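You operate a simulated robot arm through the tools that you are given. There is no shell and no other tool. Be economical: measure what you need, move in short steps, check, and stop when the job is done.

You run a simulated robot arm. Do the job below in one go: nothing can be reset, and whatever is moved stays where it is left.

## Task
Wipe the oil smear out of the hollow block's bowl with the felt pad.
Fine: clamp it first; put the felt pad back and open the clamp after. Set down upright: felt pad. What is to be rubbed or washed off counts as gone when no trace of it is left.

It is judged by the outcome, as a careful person would: the job done as asked, and still so three seconds after it is handed in. It fails if anything else is knocked over, pushed out of place, dropped, spilled or broken.

## Robot
A 6-joint arm with a two-finger parallel gripper, fixed in place. Base frame: the origin is at the foot of the arm, x ahead of it, y to its left, z up; the work surface is at about z = 0. Units: m, degrees, N and s.
With the tool pointing down near the work surface it reaches from about 0.16 to 0.42 m from the base axis. Its first joint turns from -66.0 to 66.0 degrees. Payload 1.57 kg.
The tool frame sits at the grasp point between the pads (the TCP): z along the fingers, y along the line on which they close. The tips reach 0.03 m beyond it. The gripper opens to 0.08 m. The fingers are 0.017 m wide and 0.012 m thick; the gripper's body (0.04 by 0.082 m) begins 0.08 m behind the TCP.
Orientation is told as [roll, pitch, yaw] about the base's x, y, z axes, in that order, counted from this pose: with the fingers straight down and closing along the base's y, the tool's x points along the base's -x, its y along +y and its z along -z.

## Interface
- The arm moves only by the tool servo_tool. Its argument "motion" is one flat list of numbers, 7 for each row, row after row: the shift along the tool's x, y, z in units of 150 mm (1.0 is 150 mm), then the turn, a rotation vector about the tool's x, y, z in units of 60 degrees (1.0 is 60 degrees), then the gripper command, from -1 (fully open) to 1 (shut), values between in proportion. In form: [tx, ty, tz, wx, wy, wz, jaw, tx, ty, tz, wx, wy, wz, jaw, ...]. A call has 1 to 8 rows; each row is the pose to reach, as a shift and turn from the pose commanded when the call began, along the tool's axes at that moment. A call with a number of a shift or a turn outside -1 to 1 is refused whole. A row lasts 0.2 s, in which the tool goes at most 0.05 m and 8.6 degrees; a call with a longer step from one row to the next is refused whole, and so is a gripper value outside its range. Where a pose cannot be reached the arm comes as near as it can. A force on the tool above 40 N (or 10 N above the force at the start of the call, whichever is more), or a blocked arm, ends the call early, and 0.2 s more pass. The fingers move at their own pace (about 0.153 m/s each) and stop on an object; they squeeze with about 41 N. The grip force told is the motor's: it shows also when the fingers shut on nothing. Time passes only in rows, and 0.2 s behind the last, so rows that repeat a pose let the fingers close. The reply holds the time, the measured pose of the TCP, the force on the tool along the base axes, the opening and the grip force, in the units named above and with some noise, with the torque about the TCP (base axes, N m) and any sound that the robot's microphone picked up.
- Cameras (640 x 400 px; columns grow to the right, rows downward): "scene" is fixed at [0.0366, -0.3118, 0.4399]; the picture's right is [0.93, -0.37, 0.00], its down [-0.15, -0.38, -0.91] and it looks along [0.34, 0.85, -0.41] (base axes); focal length 311 px, centre (320, 200). "wrist" rides on the gripper at [0.072, -0.007, -0.122] in the tool frame; the picture's right is [0.09, 1.00, 0.00], its down [-0.84, 0.08, -0.54] and it looks along [-0.54, 0.05, 0.84] (tool axes); focal length 238 px, centre (320, 200). There is no depth. A picture from a camera that has moved, and an enlarged one, comes with that camera's place and axes in the base frame and with its lens.
- capture(camera): a new picture of that camera. It takes no simulated time.
- zoom(camera, box): a new picture of the part [left, top, right, bottom] of that camera's present view, enlarged. It takes no simulated time.
- job_done(): hands the job in; it is judged then, once.

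Work in short steps. Places have to be worked out from the pictures, the camera data and where the tool is seen: move nearer, look again, correct. Check each grasp and each placing, and mend what went wrong. You have 120 turns and 84 pictures in all, those below and enlarged ones among them. Open the gripper and draw the arm clear of the work before you hand the job in, unless the task says otherwise; then end with one line.

The tools are called after "Call:" as a command line: name --argument value ..., lists and objects as JSON in quotes. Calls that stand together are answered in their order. servo_tool: Moves the arm, as the interface text tells. Its arguments: {"type":"object","properties":{"motion":{"type":"array"}},"required":["motion"]} The other tools are called the same way: capture (camera) takes a picture; zoom (camera, box) takes an enlarged picture of a part of a camera's view; job_done () hands the job in.

At the start:

```text
time_s: 0.0
tool_pos: [0.2163, 0.0747, 0.2824]
tcp_rot: [0.1, 0.0, 0.1]
ft_force: [-0.8, -0.3, 0.3]
ft_torque: [-0.01, 0.03, 0.02]
finger_gap: 0.08
gripper_force: 0.0
```

scene: 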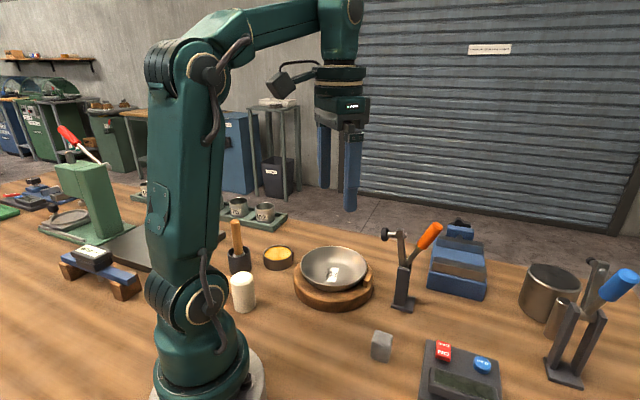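
wrist: 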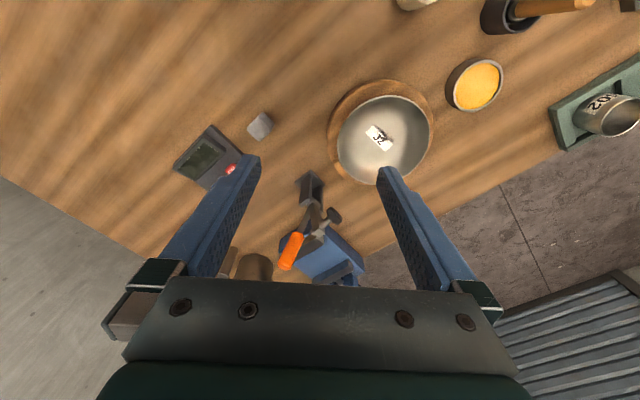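

I start by looking closer at the work area: bowl, clamp, and candidate felt pads.

Call:
zoom --camera "scene" --box '[210, 200, 430, 338]'

Call:
zoom --camera "scene" --box '[350, 200, 640, 400]'

Call:
zoom --camera "wrist" --box '[160, 60, 480, 290]'

```text
2.90 times, centred on (320, 269) of scene
camera zoom: at [0.0366, -0.3118, 0.4399], right [0.93, -0.37, 0.0], down [-0.15, -0.38, -0.91], along [0.34, 0.85, -0.41], focal length 902 px, centre (320, 0)
```

zoom: 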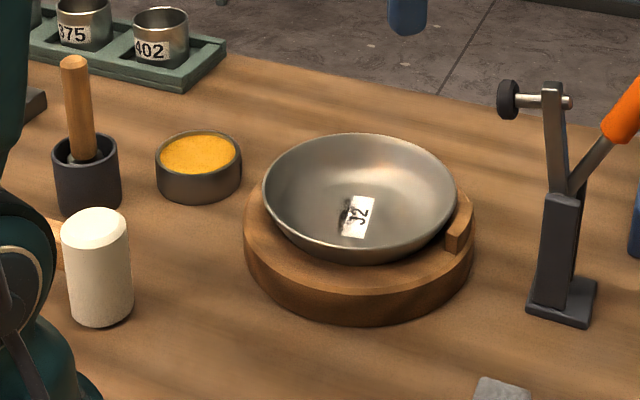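

```text
2.00 times, centred on (495, 300) of scene
camera zoom: at [0.0366, -0.3118, 0.4399], right [0.93, -0.37, 0.0], down [-0.15, -0.38, -0.91], along [0.34, 0.85, -0.41], focal length 623 px, centre (-30, 0)
```

zoom: 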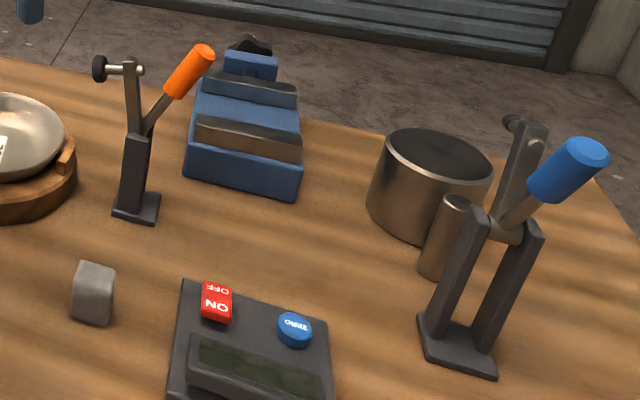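

```text
1.74 times, centred on (320, 175) of wrist
camera zoom: at [0.1435, 0.0685, 0.4046], right [-0.09, 1.0, 0.0], down [0.84, 0.08, 0.54], along [0.54, 0.05, -0.84], focal length 414 px, centre (320, 244)
```

zoom: 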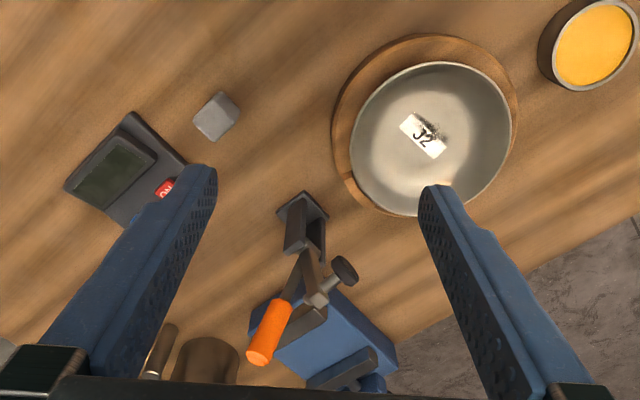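

The smear may be in the steel bowl or another part; I look at the left side and enlarge the bowl.

Call:
zoom --camera "scene" --box '[0, 110, 160, 310]'

Call:
zoom --camera "wrist" --box '[320, 70, 450, 200]'

Call:
zoom --camera "scene" --box '[285, 235, 385, 315]'

Call:
zoom --camera "scene" --box '[375, 210, 495, 310]'

```text
2.00 times, centred on (80, 210) of scene
camera zoom: at [0.0366, -0.3118, 0.4399], right [0.93, -0.37, 0.0], down [-0.15, -0.38, -0.91], along [0.34, 0.85, -0.41], focal length 623 px, centre (800, 180)
```

zoom: 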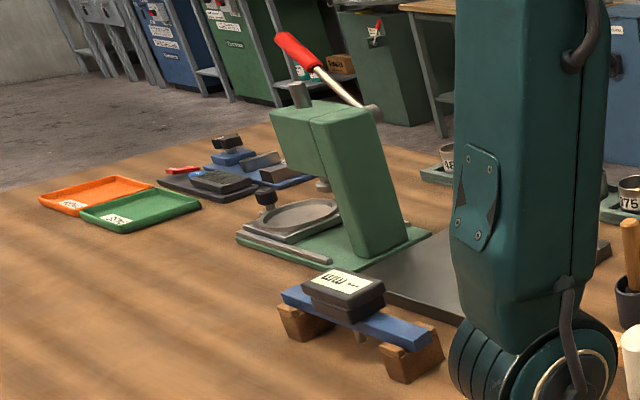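

```text
3.08 times, centred on (385, 135) of wrist
camera zoom: at [0.1435, 0.0685, 0.4046], right [-0.09, 1.0, 0.0], down [0.84, 0.08, 0.54], along [0.54, 0.05, -0.84], focal length 733 px, centre (120, 400)
```

zoom: 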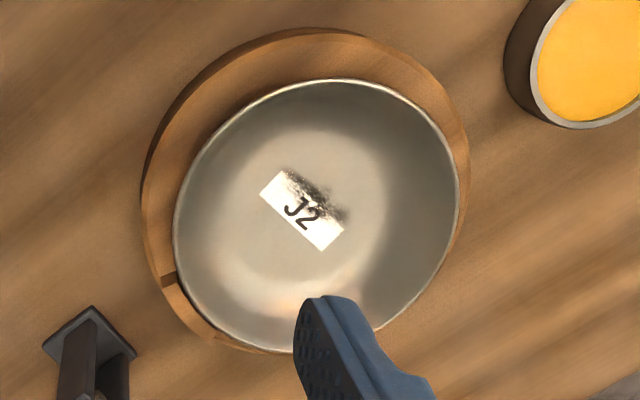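

```text
5.00 times, centred on (335, 275) of scene
camera zoom: at [0.0366, -0.3118, 0.4399], right [0.93, -0.37, 0.0], down [-0.15, -0.38, -0.91], along [0.34, 0.85, -0.41], focal length 1556 px, centre (245, -175)
```

zoom: 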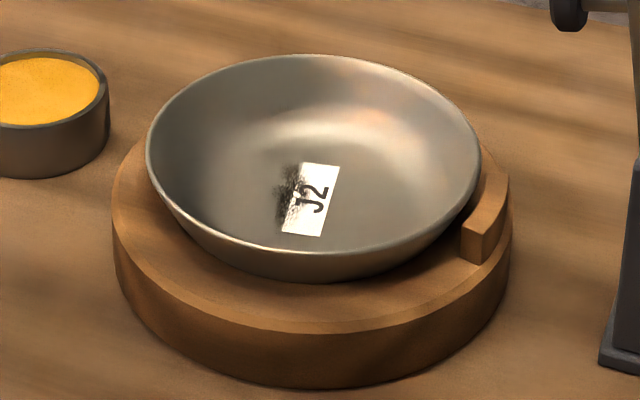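

```text
4.00 times, centred on (435, 260) of scene
camera zoom: at [0.0366, -0.3118, 0.4399], right [0.93, -0.37, 0.0], down [-0.15, -0.38, -0.91], along [0.34, 0.85, -0.41], focal length 1245 px, centre (-140, -40)
```

zoom: 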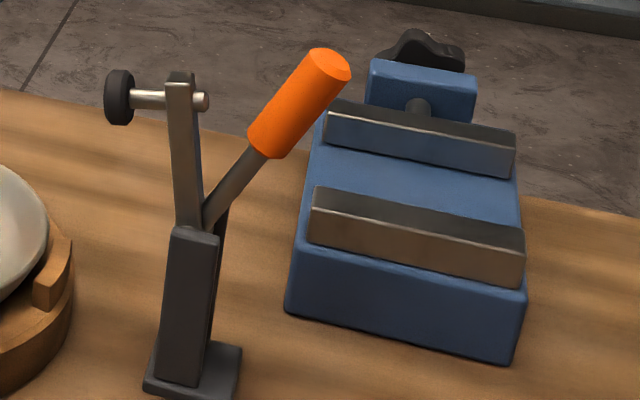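

Two candidates for the felt pad: the grey block and the white cylinder. I enlarge both.

Call:
zoom --camera "scene" --box '[356, 322, 406, 372]'

Call:
zoom --camera "scene" --box '[215, 260, 275, 320]'

Call:
zoom --camera "wrist" --box '[240, 100, 290, 150]'

```text
8.00 times, centred on (381, 347) of scene
camera zoom: at [0.0366, -0.3118, 0.4399], right [0.93, -0.37, 0.0], down [-0.15, -0.38, -0.91], along [0.34, 0.85, -0.41], focal length 2490 px, centre (-168, -976)
```

zoom: 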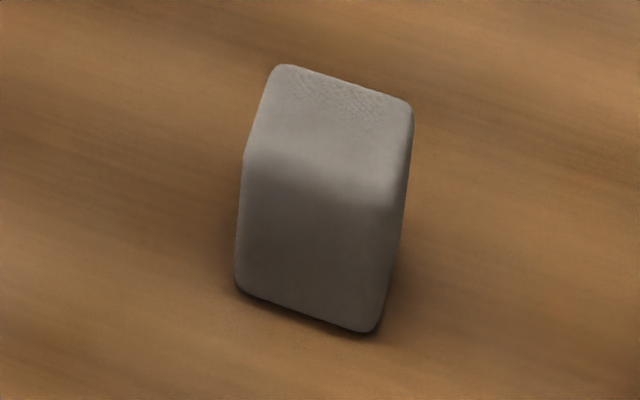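

```text
6.67 times, centred on (245, 290) of scene
camera zoom: at [0.0366, -0.3118, 0.4399], right [0.93, -0.37, 0.0], down [-0.15, -0.38, -0.91], along [0.34, 0.85, -0.41], focal length 2075 px, centre (820, -400)
```

zoom: 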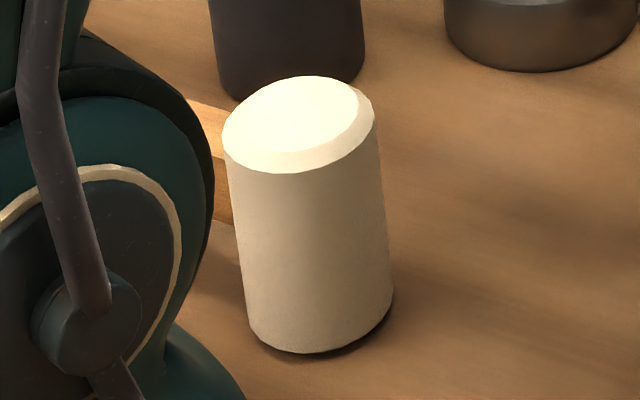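

```text
8.00 times, centred on (265, 125) of wrist
camera zoom: at [0.1435, 0.0685, 0.4046], right [-0.09, 1.0, 0.0], down [0.84, 0.08, 0.54], along [0.54, 0.05, -0.84], focal length 1907 px, centre (760, 800)
```

zoom: 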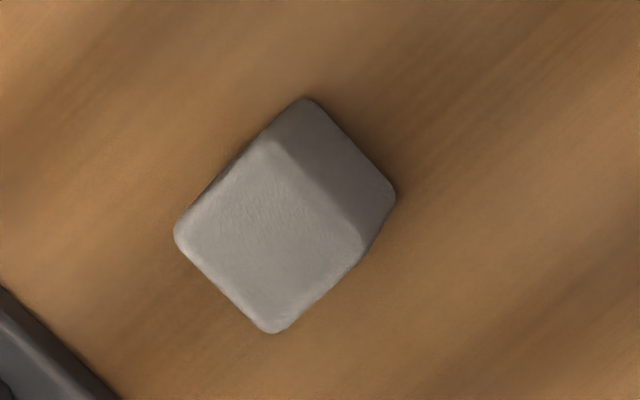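

The grey fuzzy block (~(0.26,-0.015), turned ~45°) is the felt pad; the white cylinder is a mallet head. The orange toggle clamp stands beside the bowl's block at about (0.367,0.077); I look at its linkage closely.

Call:
zoom --camera "scene" --box '[375, 215, 455, 315]'

Call:
zoom --camera "wrist" --box '[260, 160, 380, 290]'

Call:
zoom --camera "scene" --box '[540, 250, 640, 390]'

```text
4.00 times, centred on (415, 265) of scene
camera zoom: at [0.0366, -0.3118, 0.4399], right [0.93, -0.37, 0.0], down [-0.15, -0.38, -0.91], along [0.34, 0.85, -0.41], focal length 1245 px, centre (-60, -60)
```

zoom: 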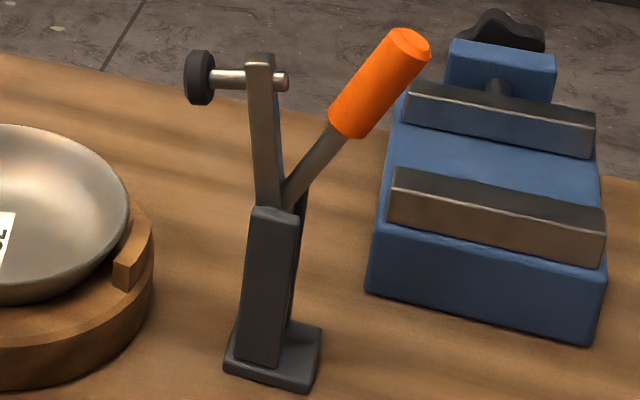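

```text
3.08 times, centred on (320, 225) of wrist
camera zoom: at [0.1435, 0.0685, 0.4046], right [-0.09, 1.0, 0.0], down [0.84, 0.08, 0.54], along [0.54, 0.05, -0.84], focal length 733 px, centre (320, 123)
```

zoom: 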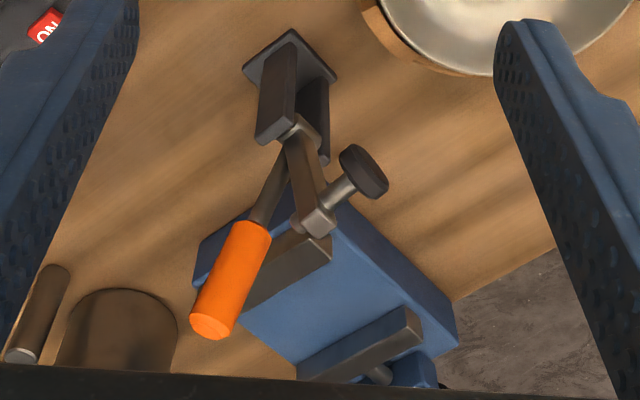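

```text
2.86 times, centred on (590, 320) of scene
camera zoom: at [0.0366, -0.3118, 0.4399], right [0.93, -0.37, 0.0], down [-0.15, -0.38, -0.91], along [0.34, 0.85, -0.41], focal length 889 px, centre (-451, -143)
```

zoom: 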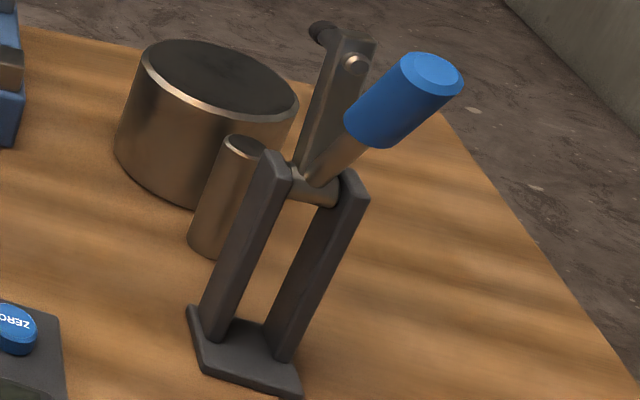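

The clamp is a rigid lever on an axle (~(0.367,0.077,0.082)) with arm upright; swinging it toward the bowl (direction ~137°) brings the rubber pad down. I'll grip the orange handle across that plane and lead it over. First, go above it, turning -43°.

Call:
servo_tool --motion '[-0.16, 0.02, 0, 0, 0, 0.1195, -0.3, -0.32, 0.04, 0, 0, 0, 0.239, -0.3, -0.48, 0.06, 0, 0, 0, 0.3585, -0.3, -0.64, 0.08, 0, 0, 0, 0.478, -0.3, -0.8, 0.1, 0, 0, 0, 0.5975, -0.3, -0.95, -0.12, 0, 0, 0, 0.717, -0.3]'

Call:
capture --camera "wrist"

Call:
zoom --camera "scene" --box '[300, 100, 500, 310]'

```text
time_s: 1.4
tool_pos: [0.3251, 0.0473, 0.2538]
tcp_rot: [0.2, 0.0, -43.0]
ft_force: [0.5, 0.4, 0.0]
ft_torque: [0.02, -0.03, 0.01]
finger_gap: 0.052
gripper_force: 0.0
out of reach, approached as far as the arm can: row 4, 5, 6
```

```text
68 pictures are left
camera wrist: at [0.2666, 0.091, 0.377], right [0.61, 0.79, 0.0], down [0.66, -0.52, 0.54], along [0.43, -0.33, -0.84], focal length 238 px, centre (320, 200)
```

wrist: 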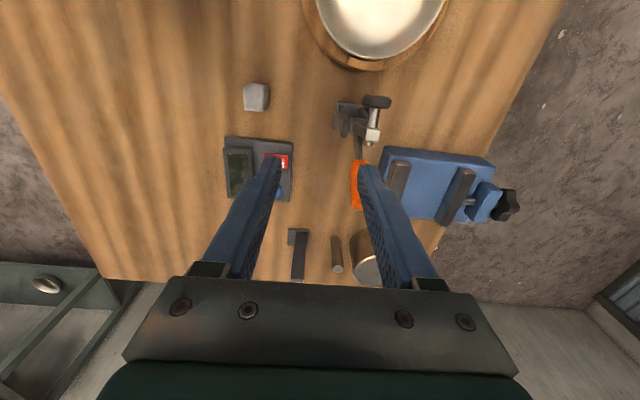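

```text
1.90 times, centred on (400, 205) of scene
camera zoom: at [0.0366, -0.3118, 0.4399], right [0.93, -0.37, 0.0], down [-0.15, -0.38, -0.91], along [0.34, 0.85, -0.41], focal length 593 px, centre (168, 190)
```

zoom: 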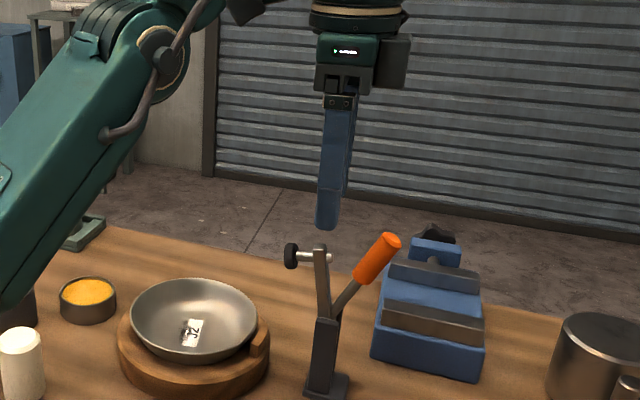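

At this height vertical reach ends at ~0.33 m, so I'll tilt the fingers 30° (pointing away from the bowl) which suits the handle, and centre on the clamp's plane above the handle.

Call:
servo_tool --motion '[-0.02, 0.083, 0, 0, -0.125, 0, -0.3, -0.04, 0.166, 0, 0, -0.25, 0, -0.3, -0.06, 0.25, 0.03, 0, -0.375, 0, -0.3, -0.08, 0.333, 0.06, 0, -0.5, 0, -0.3, -0.09, 0.333, 0.16, 0, -0.5, 0, -0.3]'

Call:
capture --camera "wrist"

Call:
zoom --camera "scene" --box '[300, 100, 500, 310]'

```text
time_s: 2.6
tool_pos: [0.3678, 0.0742, 0.2312]
tcp_rot: [0.2, -30.1, -43.1]
ft_force: [-0.2, 0.3, 0.9]
ft_torque: [0.02, 0.03, 0.03]
finger_gap: 0.052
gripper_force: 0.1
```

```text
66 pictures are left
camera wrist: at [0.2718, 0.1543, 0.3013], right [0.62, 0.78, -0.04], down [0.38, -0.25, 0.89], along [0.69, -0.57, -0.46], focal length 238 px, centre (320, 200)
```

wrist: 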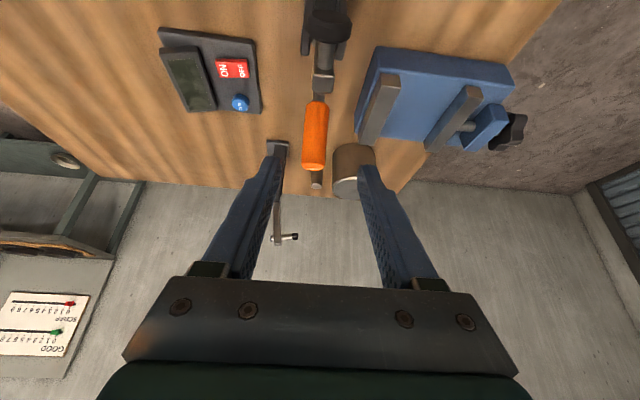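

```text
1.90 times, centred on (400, 205) of scene
camera zoom: at [0.0366, -0.3118, 0.4399], right [0.93, -0.37, 0.0], down [-0.15, -0.38, -0.91], along [0.34, 0.85, -0.41], focal length 593 px, centre (168, 190)
```

zoom: 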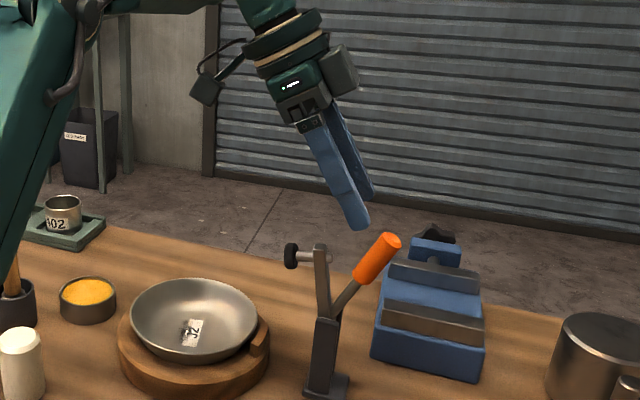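

Well aligned: the handle lies centred between the fingers. I advance ~77 mm along the approach so the handle sits between the pads.

Call:
servo_tool --motion '[0.03, -0.01, 0.17, 0, 0, 0, -0.3, 0.05, -0.022, 0.34, 0, 0, 0, -0.3, 0.073, -0.022, 0.512, 0, 0, 0, -0.3]'

Call:
capture --camera "wrist"

Call:
zoom --camera "scene" --box '[300, 160, 500, 310]'

```text
time_s: 3.4
tool_pos: [0.3874, 0.0515, 0.1593]
tcp_rot: [0.2, -29.9, -43.0]
ft_force: [-0.2, 0.3, -0.3]
ft_torque: [0.04, 0.03, -0.02]
finger_gap: 0.0521
gripper_force: 0.1
```

```text
64 pictures are left
camera wrist: at [0.291, 0.1319, 0.2303], right [0.62, 0.78, -0.04], down [0.38, -0.25, 0.89], along [0.68, -0.57, -0.46], focal length 238 px, centre (320, 200)
```

wrist: 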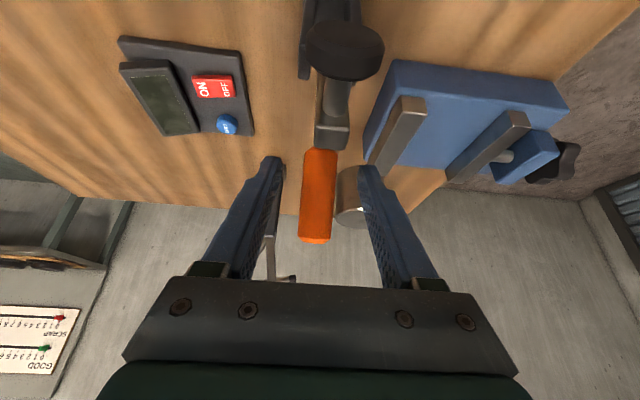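

```text
2.67 times, centred on (400, 235) of scene
camera zoom: at [0.0366, -0.3118, 0.4399], right [0.93, -0.37, 0.0], down [-0.15, -0.38, -0.91], along [0.34, 0.85, -0.41], focal length 830 px, centre (107, 107)
```

zoom: 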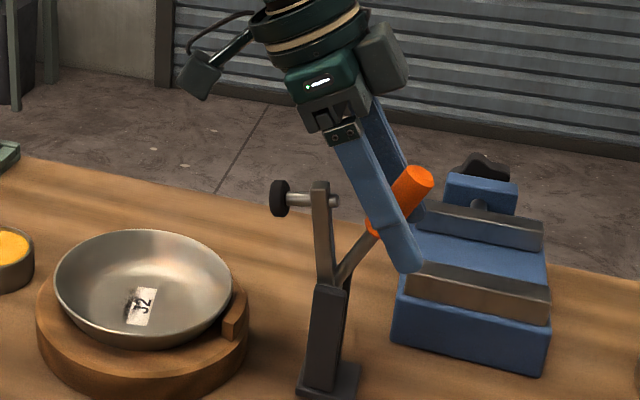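

The handle is between the fingers. I close on it.

Call:
servo_tool --motion '[0, 0, 0, 0, 0, 0, 0.6, 0, 0, 0, 0, 0, 0, 1, 0, 0, 0, 0, 0, 0, 1]'

```text
time_s: 4.2
tool_pos: [0.3846, 0.0528, 0.1594]
tcp_rot: [0.0, -29.9, -42.9]
ft_force: [-9.1, -10.6, -1.8]
ft_torque: [0.15, -0.64, -0.32]
finger_gap: 0.0197
gripper_force: 33.6
```

Gripped (19.7 mm). I lead the handle ~15° along its arc toward the bowl and check the force.

Call:
servo_tool --motion '[0.0, -0.01, 0, 0, 0, 0, 1, 0.05, -0.012, -0.055, 0, 0, 0, 1, 0.103, -0.012, -0.101, 0, 0, 0, 1]'

Call:
zoom --camera "scene" --box '[300, 160, 500, 310]'

```text
time_s: 5.0
tool_pos: [0.3715, 0.067, 0.1665]
tcp_rot: [0.5, -30.1, -43.1]
ft_force: [9.0, -9.8, 3.0]
ft_torque: [-0.03, -1.2, -0.23]
finger_gap: 0.0192
gripper_force: 33.5
```

```text
2.67 times, centred on (400, 235) of scene
camera zoom: at [0.0366, -0.3119, 0.4399], right [0.93, -0.37, 0.0], down [-0.15, -0.38, -0.91], along [0.34, 0.85, -0.41], focal length 830 px, centre (107, 107)
```

zoom: 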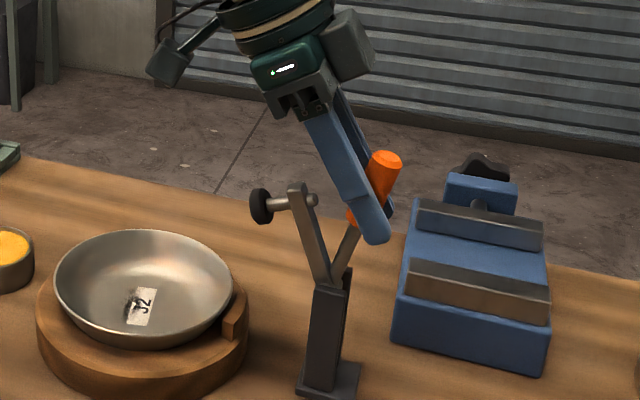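

It swings freely with ~13 N drag. I continue the arc by another 45°.

Call:
servo_tool --motion '[0.062, 0, -0.04, 0, 0, 0, 1, 0.127, 0, -0.071, 0, 0, 0, 1, 0.2, 0, -0.094, 0, 0, 0, 1, 0.27, 0, -0.108, 0, 0, 0, 1, 0.345, 0, -0.112, 0, 0, 0, 1, 0.418, 0, -0.107, 0, 0, 0, 1]'

Call:
zoom --camera "scene" --box '[260, 160, 460, 310]'

```text
time_s: 6.4
tool_pos: [0.3229, 0.1072, 0.146]
tcp_rot: [-0.3, -29.9, -43.2]
ft_force: [-2.7, -6.5, 2.2]
ft_torque: [-0.26, 0.03, -0.12]
finger_gap: 0.0002
gripper_force: 21.4
```

```text
2.67 times, centred on (360, 235) of scene
camera zoom: at [0.0365, -0.3119, 0.4399], right [0.93, -0.37, 0.0], down [-0.15, -0.38, -0.91], along [0.34, 0.85, -0.41], focal length 830 px, centre (213, 107)
```

zoom: 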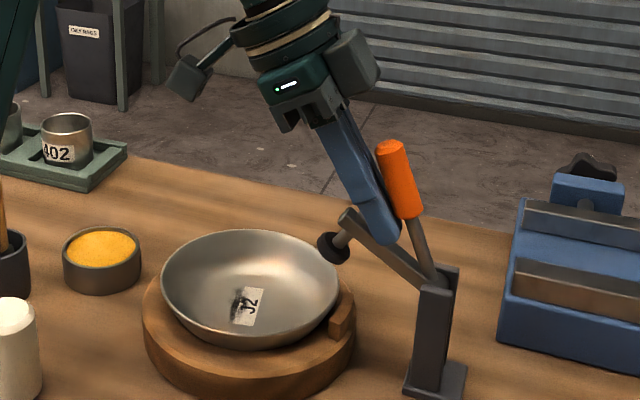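

The fingers slipped off the handle; the lever stays half-way (arm ~45° down). I back out along the finger axis and look again.

Call:
servo_tool --motion '[0, 0, -0.2, 0, 0, 0, 1, 0, 0, -0.45, 0, 0, 0, 1, 0, 0, -0.65, 0, 0, 0, 1]'

Call:
zoom --camera "scene" --box '[260, 160, 460, 310]'

Call:
capture --camera "wrist"

```text
time_s: 7.2
tool_pos: [0.2897, 0.142, 0.2314]
tcp_rot: [0.2, -29.8, -43.0]
ft_force: [1.0, -0.5, 1.2]
ft_torque: [0.02, -0.01, 0.01]
finger_gap: 0.0
gripper_force: 21.3
```

```text
2.67 times, centred on (360, 235) of scene
camera zoom: at [0.0366, -0.3119, 0.4399], right [0.93, -0.37, 0.0], down [-0.15, -0.38, -0.91], along [0.34, 0.85, -0.41], focal length 830 px, centre (213, 107)
```

zoom: 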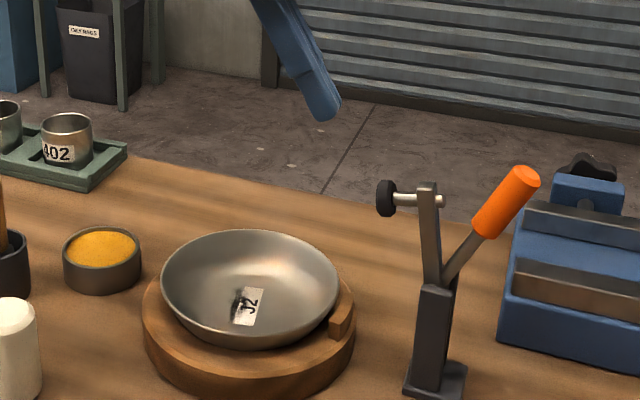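

```text
59 pictures are left
camera wrist: at [0.193, 0.2209, 0.3025], right [0.62, 0.78, -0.04], down [0.38, -0.25, 0.89], along [0.68, -0.57, -0.46], focal length 238 px, centre (320, 200)
```

wrist: 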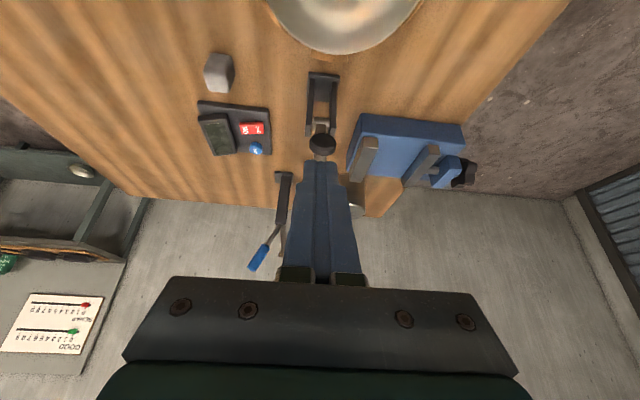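

The lever is sprung and flips back, so it needs a positive hold. I'll come from the side (−w side, near base) with fingers tilted ~60°, one finger before and one behind the handle. First I go to a free spot and straighten.

Call:
servo_tool --motion '[-0.166, -0.163, 0.0, 0, 0.125, 0, 0.2, -0.332, -0.325, 0.08, 0, 0.25, 0, 0.2, -0.498, -0.49, 0.16, 0, 0.375, 0, 0.2, -0.664, -0.65, 0.237, 0, 0.5, 0, 0.2]'

```text
time_s: 8.2
tool_pos: [0.2978, -0.0011, 0.2513]
tcp_rot: [0.1, 0.1, -42.9]
ft_force: [-0.1, 0.5, -0.5]
ft_torque: [0.0, 0.01, -0.03]
finger_gap: 0.0318
gripper_force: 0.0
```

Now tilt 60° about tool x so the fingers point toward +w and down.

Call:
servo_tool --motion '[0, 0, 0, -0.142, 0, 0, 0.2, 0, 0, 0, -0.284, 0, 0, 0.2, 0, 0, 0, -0.426, 0, 0, 0.2, 0, 0, 0, -0.568, 0, 0, 0.2, 0, 0, 0, -0.71, 0, 0, 0.2, 0, 0, 0, -0.852, 0, 0, 0.2, 0, 0, 0, -0.99, 0, 0, 0.2]'

Call:
capture --camera "scene"

```text
time_s: 9.8
tool_pos: [0.2997, -0.0001, 0.2501]
tcp_rot: [59.7, 0.1, -43.0]
ft_force: [-0.1, 0.4, 0.0]
ft_torque: [-0.02, -0.01, 0.0]
finger_gap: 0.032
gripper_force: 0.0
```

```text
58 pictures are left
```

scene: 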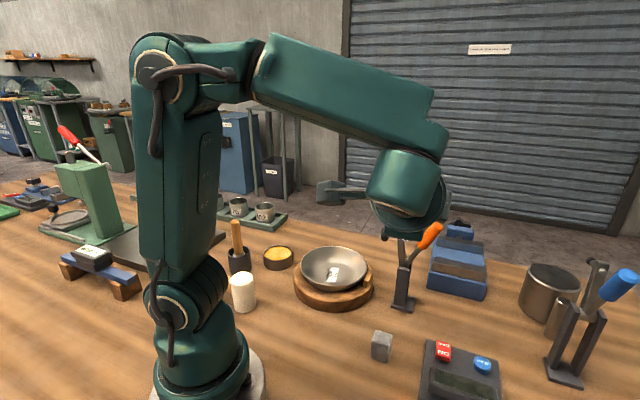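

Orientation is reachable. Roll +58° about the finger axis (first half).

Call:
servo_tool --motion '[0, 0, 0, 0, 0, 0.14, 0.2, 0, 0, 0, 0, 0, 0.28, 0.2, 0, 0, 0, 0, 0, 0.42, 0.2, 0, 0, 0, 0, 0, 0.56, 0.2, 0, 0, 0, 0, 0, 0.7, 0.2, 0, 0, 0, 0, 0, 0.84, 0.2, 0, 0, 0, 0, 0, 0.96, 0.2]'

```text
time_s: 11.4
tool_pos: [0.2974, -0.0006, 0.2494]
tcp_rot: [42.1, 46.8, -81.8]
ft_force: [0.7, 0.3, -0.2]
ft_torque: [0.0, 0.01, 0.02]
finger_gap: 0.0318
gripper_force: 0.1
```

Second half of the roll.

Call:
servo_tool --motion '[0, 0, 0, 0, 0, 0.14, 0.2, 0, 0, 0, 0, 0, 0.28, 0.2, 0, 0, 0, 0, 0, 0.42, 0.2, 0, 0, 0, 0, 0, 0.56, 0.2, 0, 0, 0, 0, 0, 0.7, 0.2, 0, 0, 0, 0, 0, 0.84, 0.2, 0, 0, 0, 0, 0, 0.95, 0.2]'

Call:
capture --camera "wrist"

Call:
capture --camera "scene"

```text
time_s: 13.0
tool_pos: [0.2985, -0.0002, 0.25]
tcp_rot: [-35.5, 51.5, -175.3]
ft_force: [0.1, 0.2, 0.4]
ft_torque: [0.01, -0.01, 0.01]
finger_gap: 0.0323
gripper_force: 0.1
```

```text
57 pictures are left
camera wrist: at [0.2673, -0.0682, 0.3717], right [0.58, -0.77, -0.29], down [-0.8, -0.45, -0.41], along [0.18, 0.46, -0.87], focal length 238 px, centre (320, 200)
```

wrist: 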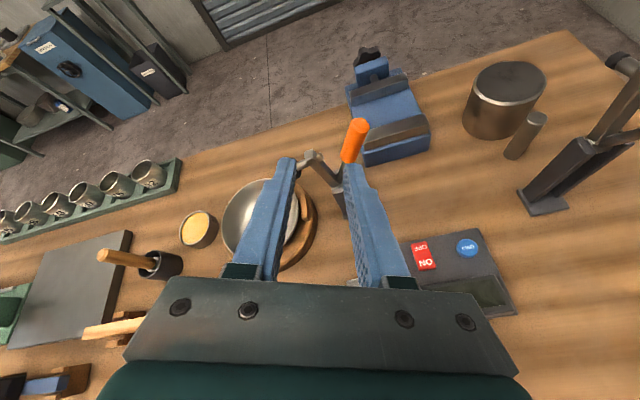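

```text
56 pictures are left
```

scene: 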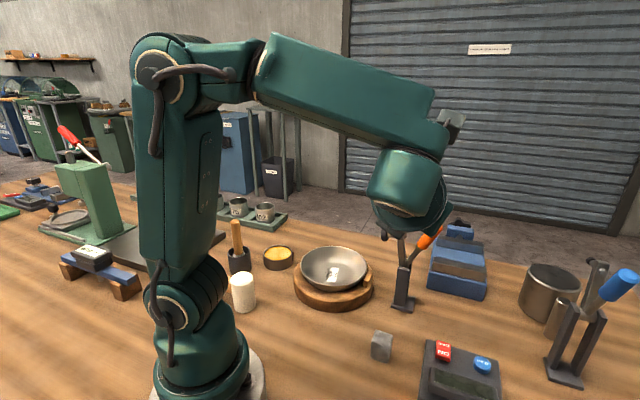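

Now shift sideways to line the handle up with the finger gap and advance part-way.

Call:
servo_tool --motion '[-0.03, 0.13, 0.05, 0, 0, 0, 0.1, -0.057, 0.255, 0.15, 0, 0, 0, 0.1, -0.057, 0.255, 0.33, 0, 0, 0, 0.1]'

Call:
capture --camera "wrist"

Call:
zoom --camera "scene" --box '[330, 140, 490, 310]'

```text
time_s: 13.8
tool_pos: [0.3415, 0.0009, 0.2055]
tcp_rot: [-35.3, 51.6, -175.1]
ft_force: [-0.6, -0.2, -0.2]
ft_torque: [-0.03, 0.0, 0.02]
finger_gap: 0.0358
gripper_force: 0.1
```

```text
55 pictures are left
camera wrist: at [0.31, -0.0666, 0.3265], right [0.58, -0.77, -0.29], down [-0.8, -0.45, -0.41], along [0.19, 0.46, -0.87], focal length 238 px, centre (320, 200)
```

wrist: 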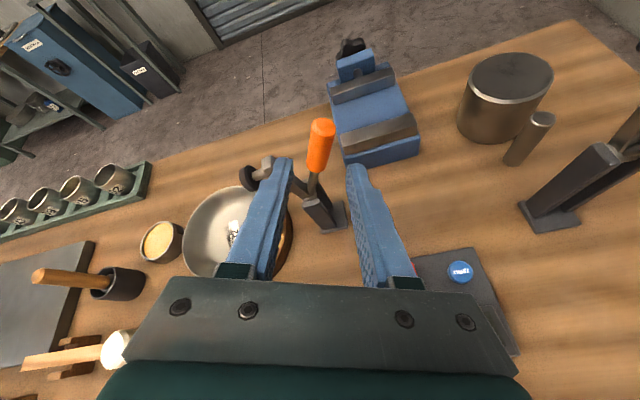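

```text
2.35 times, centred on (410, 225) of scene
camera zoom: at [0.0365, -0.3119, 0.4399], right [0.93, -0.37, 0.0], down [-0.15, -0.38, -0.91], along [0.34, 0.85, -0.41], focal length 732 px, centre (108, 141)
```

zoom: 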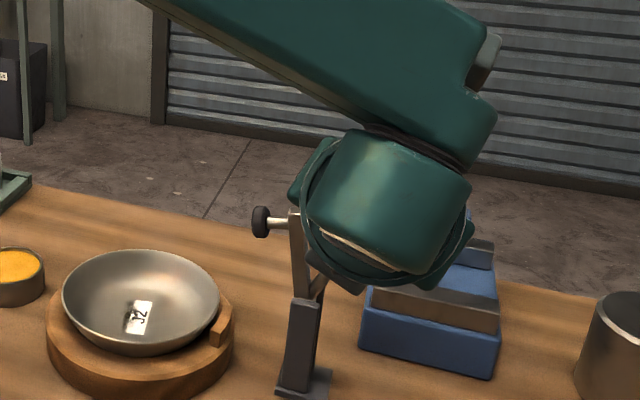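

The handle is centred between the fingertips, with clear room before the clamp arm. Advance 77 mm along the finger axis.

Call:
servo_tool --motion '[0, 0, 0.13, 0, 0, 0, 0.1, 0, 0, 0.26, 0, 0, 0, 0.1, 0, 0, 0.39, 0, 0, 0, 0.1, 0, 0, 0.51, 0, 0, 0, 0.1]'

Call:
capture --camera "wrist"

```text
time_s: 14.8
tool_pos: [0.3868, 0.0494, 0.1648]
tcp_rot: [-35.3, 51.6, -175.1]
ft_force: [-0.6, -0.3, -0.1]
ft_torque: [0.02, 0.0, 0.03]
finger_gap: 0.0363
gripper_force: 0.0
```

```text
53 pictures are left
camera wrist: at [0.3554, -0.0184, 0.2871], right [0.58, -0.77, -0.29], down [-0.8, -0.45, -0.41], along [0.19, 0.46, -0.87], focal length 238 px, centre (320, 200)
```

wrist: 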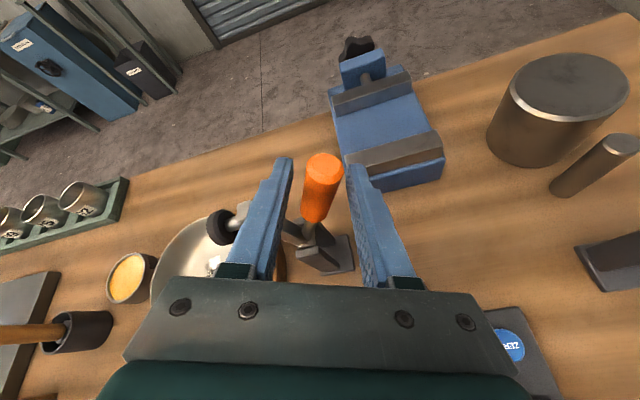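

Handle is between the fingers; close.

Call:
servo_tool --motion '[0, 0, 0, 0, 0, 0, 0.6, 0, 0, 0, 0, 0, 0, 1, 0, 0, 0, 0, 0, 0, 1]'

```text
time_s: 15.6
tool_pos: [0.3865, 0.0505, 0.1663]
tcp_rot: [-35.6, 51.6, -175.2]
ft_force: [2.3, 7.5, -3.4]
ft_torque: [0.8, -0.28, -0.56]
finger_gap: 0.0204
gripper_force: 33.7
```

Gripped firmly. I lead the handle 28° along the arc, turning the tool about the finger axis to follow it.

Call:
servo_tool --motion '[-0.012, -0.071, -0.011, 0, 0, -0.13, 1, -0.032, -0.141, -0.018, 0, 0, -0.263, 1, -0.06, -0.21, -0.02, 0, 0, -0.398, 1, -0.094, -0.274, -0.018, 0, 0, -0.533, 1]'

Call:
capture --camera "wrist"

```text
time_s: 16.6
tool_pos: [0.3558, 0.0809, 0.1722]
tcp_rot: [12.3, 59.0, -118.4]
ft_force: [-2.1, 10.4, 21.4]
ft_torque: [0.52, 0.54, 0.01]
finger_gap: 0.0202
gripper_force: 34.0
```

```text
52 pictures are left
camera wrist: at [0.2949, 0.0393, 0.2953], right [0.79, -0.58, 0.19], down [-0.46, -0.77, -0.44], along [0.4, 0.26, -0.88], focal length 238 px, centre (320, 200)
```

wrist: 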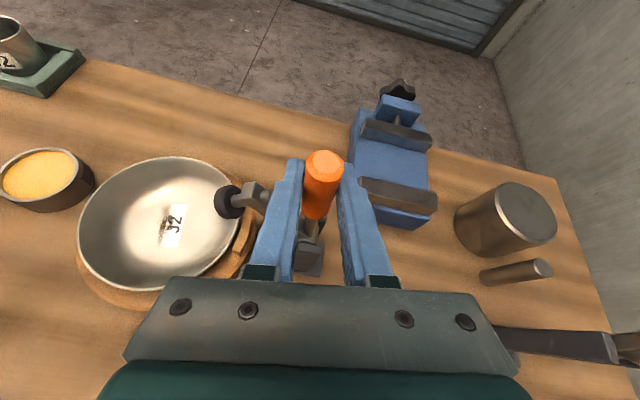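

Held well; handle is now past vertical. A 21 N upward push suggests the true arc is a few mm higher, so I widen it slightly and continue 28°.

Call:
servo_tool --motion '[0.021, -0.076, -0.006, 0, 0, -0.135, 1, 0.011, -0.151, 0.005, 0, 0, -0.265, 1, -0.007, -0.223, 0.021, 0, 0, -0.393, 1, -0.033, -0.293, 0.041, 0, 0, -0.517, 1]'

Call:
capture --camera "wrist"

Call:
zoom --camera "scene" --box '[280, 140, 480, 320]'

```text
time_s: 17.6
tool_pos: [0.3219, 0.1075, 0.1567]
tcp_rot: [46.2, 42.6, -75.9]
ft_force: [-2.9, 3.6, -6.6]
ft_torque: [-0.26, 0.86, -0.76]
finger_gap: 0.0198
gripper_force: 33.6
```

```text
51 pictures are left
camera wrist: at [0.2325, 0.0842, 0.2658], right [0.77, -0.24, 0.59], down [-0.11, -0.96, -0.25], along [0.63, 0.13, -0.77], focal length 238 px, centre (320, 200)
```

wrist: 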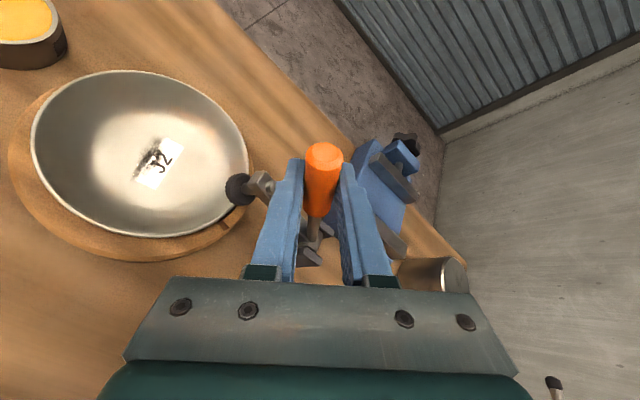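

```text
2.22 times, centred on (380, 230) of scene
camera zoom: at [0.0366, -0.3118, 0.4399], right [0.93, -0.37, 0.0], down [-0.15, -0.38, -0.91], along [0.34, 0.85, -0.41], focal length 692 px, centre (187, 133)
```

zoom: 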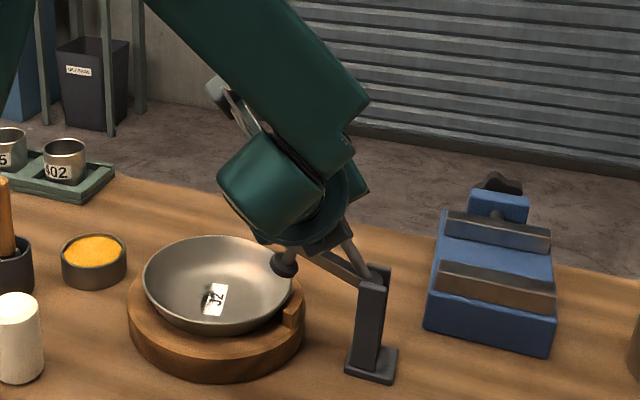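

Handle at ~36°, force low. Continue in smaller pieces, watching the force for the pad's landing.

Call:
servo_tool --motion '[0.003, -0.073, 0.025, 0, 0, -0.122, 1, -0.002, -0.143, 0.052, 0, 0, -0.237, 1]'

Call:
zoom --camera "scene" --box '[280, 140, 480, 320]'

Call:
capture --camera "wrist"

```text
time_s: 18.2
tool_pos: [0.3106, 0.12, 0.1426]
tcp_rot: [53.6, 31.5, -64.1]
ft_force: [-1.2, 7.3, -5.9]
ft_torque: [-0.38, 0.67, -0.86]
finger_gap: 0.0195
gripper_force: 33.0
```

```text
2.22 times, centred on (380, 230) of scene
camera zoom: at [0.0366, -0.3118, 0.4399], right [0.93, -0.37, 0.0], down [-0.15, -0.38, -0.91], along [0.34, 0.85, -0.41], focal length 692 px, centre (187, 133)
```

zoom: 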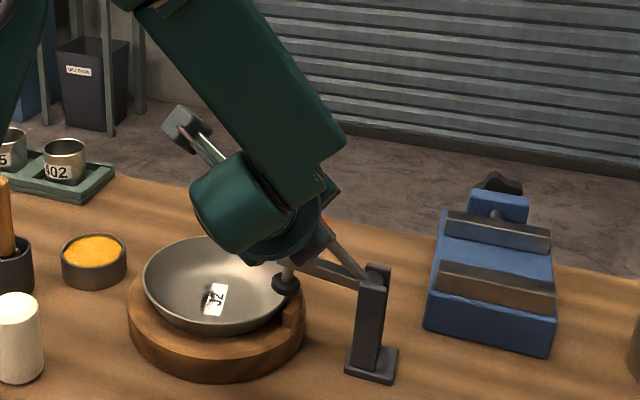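

```text
48 pictures are left
camera wrist: at [0.2073, 0.0979, 0.2389], right [0.68, -0.05, 0.73], down [0.05, -0.99, -0.11], along [0.73, 0.11, -0.67], focal length 238 px, centre (320, 200)
```

wrist: 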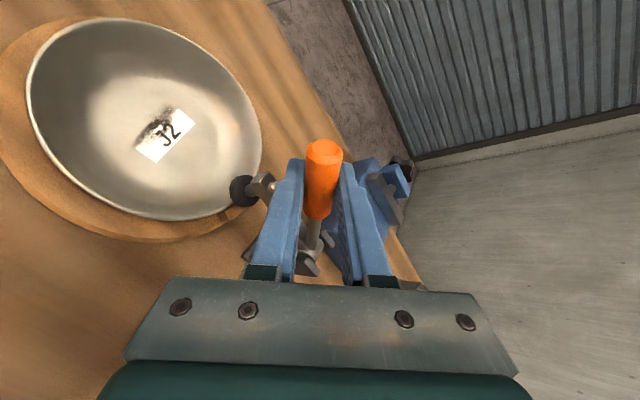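

The pad is just above the block's rim stop. Continue ~13° more.

Call:
servo_tool --motion '[0.003, -0.066, 0.029, 0, 0, -0.11, 1, 0, -0.134, 0.061, 0, 0, -0.218, 1]'

Call:
zoom --camera "scene" --box '[280, 140, 480, 320]'

Call:
capture --camera "wrist"

```text
time_s: 18.8
tool_pos: [0.3097, 0.1248, 0.1349]
tcp_rot: [58.1, 22.3, -57.3]
ft_force: [-3.0, -5.9, 6.5]
ft_torque: [0.55, 0.52, -0.28]
finger_gap: 0.0212
gripper_force: 34.3
stopped in row 2: the force on the tool passed its limit at 51 N (the readings are from after the stop); the commanded pose is now the measured one
```

```text
2.22 times, centred on (380, 230) of scene
camera zoom: at [0.0365, -0.3119, 0.4399], right [0.93, -0.37, 0.0], down [-0.15, -0.38, -0.91], along [0.34, 0.85, -0.41], focal length 692 px, centre (187, 133)
```

zoom: 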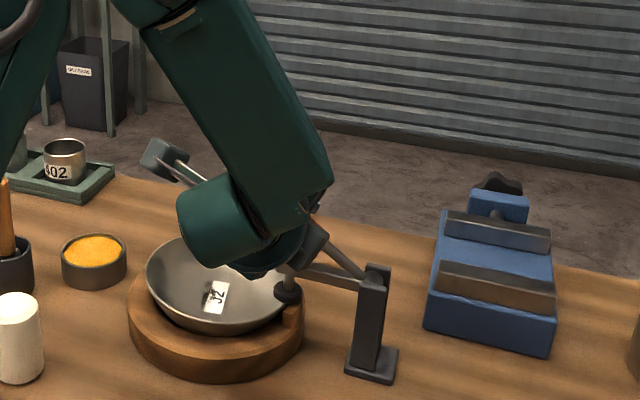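

```text
46 pictures are left
camera wrist: at [0.1944, 0.1043, 0.2163], right [0.57, 0.09, 0.82], down [0.14, -0.99, 0.01], along [0.81, 0.11, -0.58], focal length 238 px, centre (320, 200)
```

wrist: 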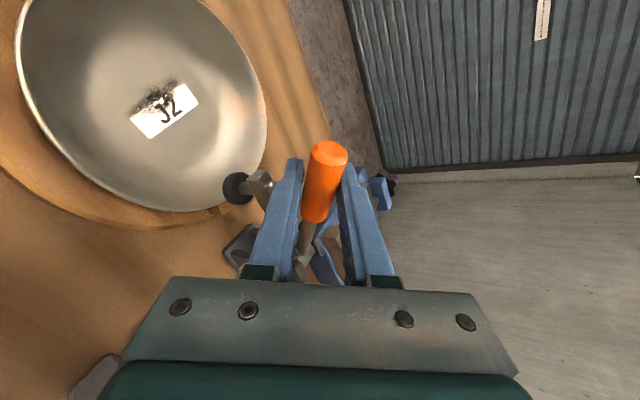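

Resistance: the pad has landed (51 N stop). I open the fingers slightly to see whether the lever stays closed.

Call:
servo_tool --motion '[0, 0, 0, 0, 0, 0, 0.4, 0, 0, 0, 0, 0, 0, 0.25]'

Call:
capture --camera "wrist"

Call:
zoom --camera "scene" --box '[280, 200, 420, 320]'

```text
time_s: 19.4
tool_pos: [0.3107, 0.1251, 0.1326]
tcp_rot: [58.1, 22.2, -57.1]
ft_force: [-0.2, 0.4, -0.2]
ft_torque: [-0.03, 0.03, -0.01]
finger_gap: 0.0301
gripper_force: 0.0
```

```text
45 pictures are left
camera wrist: at [0.1941, 0.1044, 0.2159], right [0.57, 0.09, 0.82], down [0.14, -0.99, 0.01], along [0.81, 0.11, -0.57], focal length 238 px, centre (320, 200)
```

wrist: 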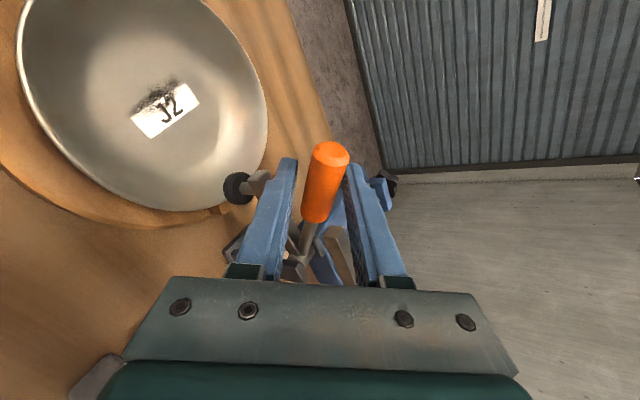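

```text
3.33 times, centred on (350, 260) of scene
camera zoom: at [0.0366, -0.3118, 0.4399], right [0.93, -0.37, 0.0], down [-0.15, -0.38, -0.91], along [0.34, 0.85, -0.41], focal length 1038 px, centre (220, 0)
```

zoom: 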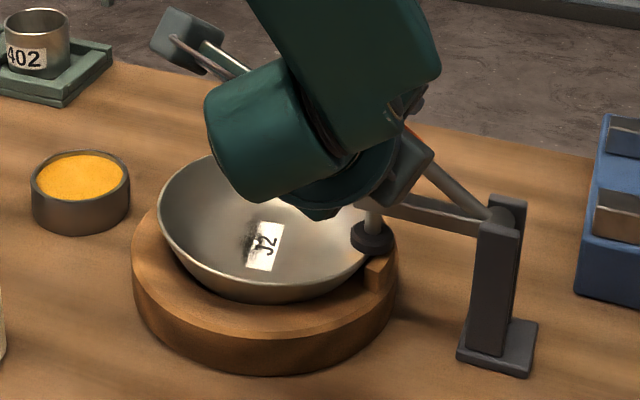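

The lever stays shut with the pad on the bowl's rim, no force on the tool. I draw the fingers out along their axis.

Call:
servo_tool --motion '[0, 0, -0.15, 0, 0, 0, 0.25, 0, 0, -0.3, 0, 0, 0, 0.25, 0, 0, -0.48, 0, 0, 0, 0.25]'

Call:
capture --camera "wrist"

```text
time_s: 20.2
tool_pos: [0.2653, 0.0799, 0.1682]
tcp_rot: [58.2, 22.2, -57.1]
ft_force: [-0.2, -0.5, -0.1]
ft_torque: [-0.02, -0.01, 0.03]
finger_gap: 0.0301
gripper_force: 0.0
```

```text
43 pictures are left
camera wrist: at [0.15, 0.0589, 0.2508], right [0.57, 0.09, 0.82], down [0.14, -0.99, 0.01], along [0.81, 0.11, -0.57], focal length 238 px, centre (320, 200)
```

wrist: 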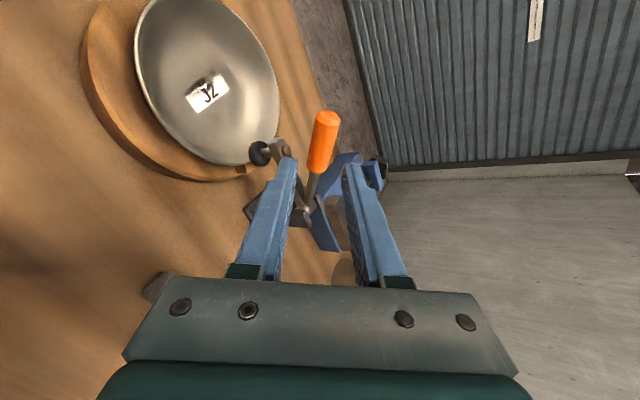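

Clear of the handle. Go up 80 mm and unroll, then un-tilt to vertical.

Call:
servo_tool --motion '[0.06, 0.13, -0.08, 0, 0, -0.11, 0.0, 0.12, 0.26, -0.16, 0, 0, -0.22, -0.2, 0.17, 0.35, -0.23, 0, 0, -0.33, -0.2, 0.2, 0.415, -0.267, 0, 0, -0.43, -0.2]'

Call:
servo_tool --motion '[0, 0, 0, 0.142, 0, 0, -0.2, 0, 0, 0, 0.284, 0, 0, -0.2, 0, 0, 0, 0.426, 0, 0, -0.2, 0, 0, 0, 0.568, 0, 0, -0.2, 0, 0, 0, 0.71, 0, 0, -0.2, 0, 0, 0, 0.852, 0, 0, -0.2, 0, 0, 0, 0.99, 0, 0, -0.2]'

Call:
capture --camera "wrist"

Call:
capture --camera "scene"

```text
time_s: 21.2
tool_pos: [0.2638, 0.0785, 0.2487]
tcp_rot: [60.7, -0.1, -43.8]
ft_force: [-1.0, -0.2, -0.4]
ft_torque: [0.0, 0.0, -0.01]
finger_gap: 0.0483
gripper_force: 0.0
```

```text
time_s: 22.8
tool_pos: [0.264, 0.0783, 0.2472]
tcp_rot: [1.2, -0.2, -43.9]
ft_force: [0.4, 0.5, 0.0]
ft_torque: [0.0, 0.02, -0.01]
finger_gap: 0.0481
gripper_force: 0.1
```

```text
42 pictures are left
camera wrist: at [0.205, 0.1228, 0.3706], right [0.62, 0.78, 0.02], down [0.65, -0.53, 0.55], along [0.44, -0.33, -0.84], focal length 238 px, centre (320, 200)
```

wrist: 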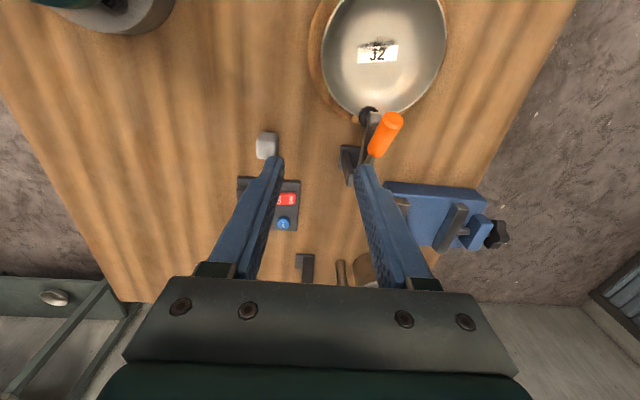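

```text
41 pictures are left
```

scene: 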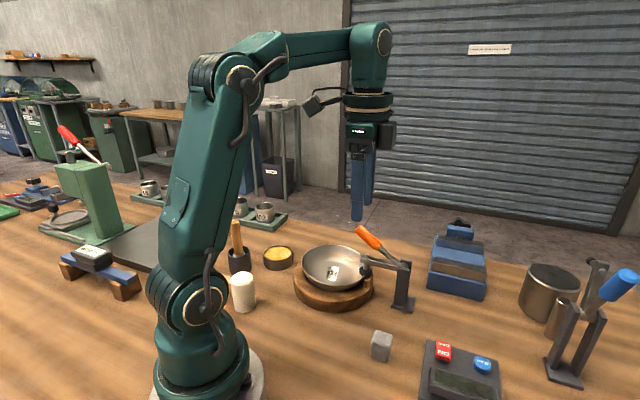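

The clamp is shut on the rim. Now the felt pad; I enlarge it for its position and heading.

Call:
zoom --camera "wrist" --box '[235, 115, 305, 185]'

Call:
zoom --camera "scene" --box '[280, 220, 420, 320]'

```text
5.71 times, centred on (270, 150) of wrist
camera zoom: at [0.205, 0.1228, 0.3706], right [0.62, 0.78, 0.02], down [0.65, -0.53, 0.55], along [0.44, -0.33, -0.84], focal length 1362 px, centre (606, 486)
```

zoom: 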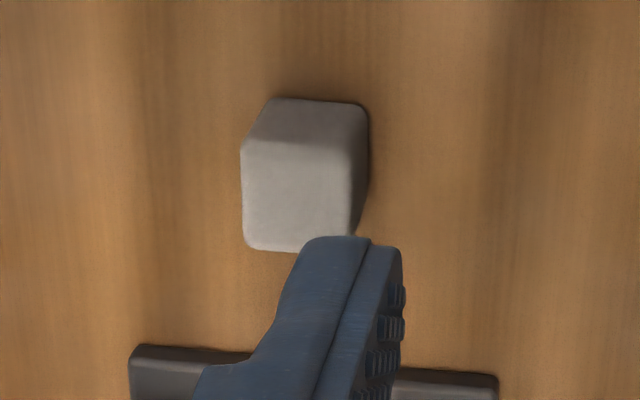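

```text
4.00 times, centred on (350, 270) of scene
camera zoom: at [0.0365, -0.3119, 0.4399], right [0.93, -0.37, 0.0], down [-0.15, -0.38, -0.91], along [0.34, 0.85, -0.41], focal length 1245 px, centre (200, -80)
```

zoom: 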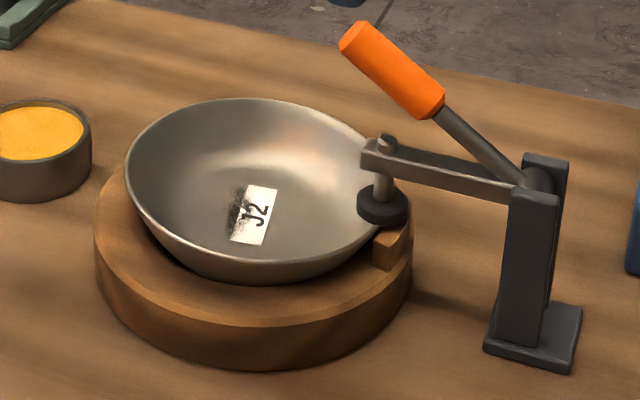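

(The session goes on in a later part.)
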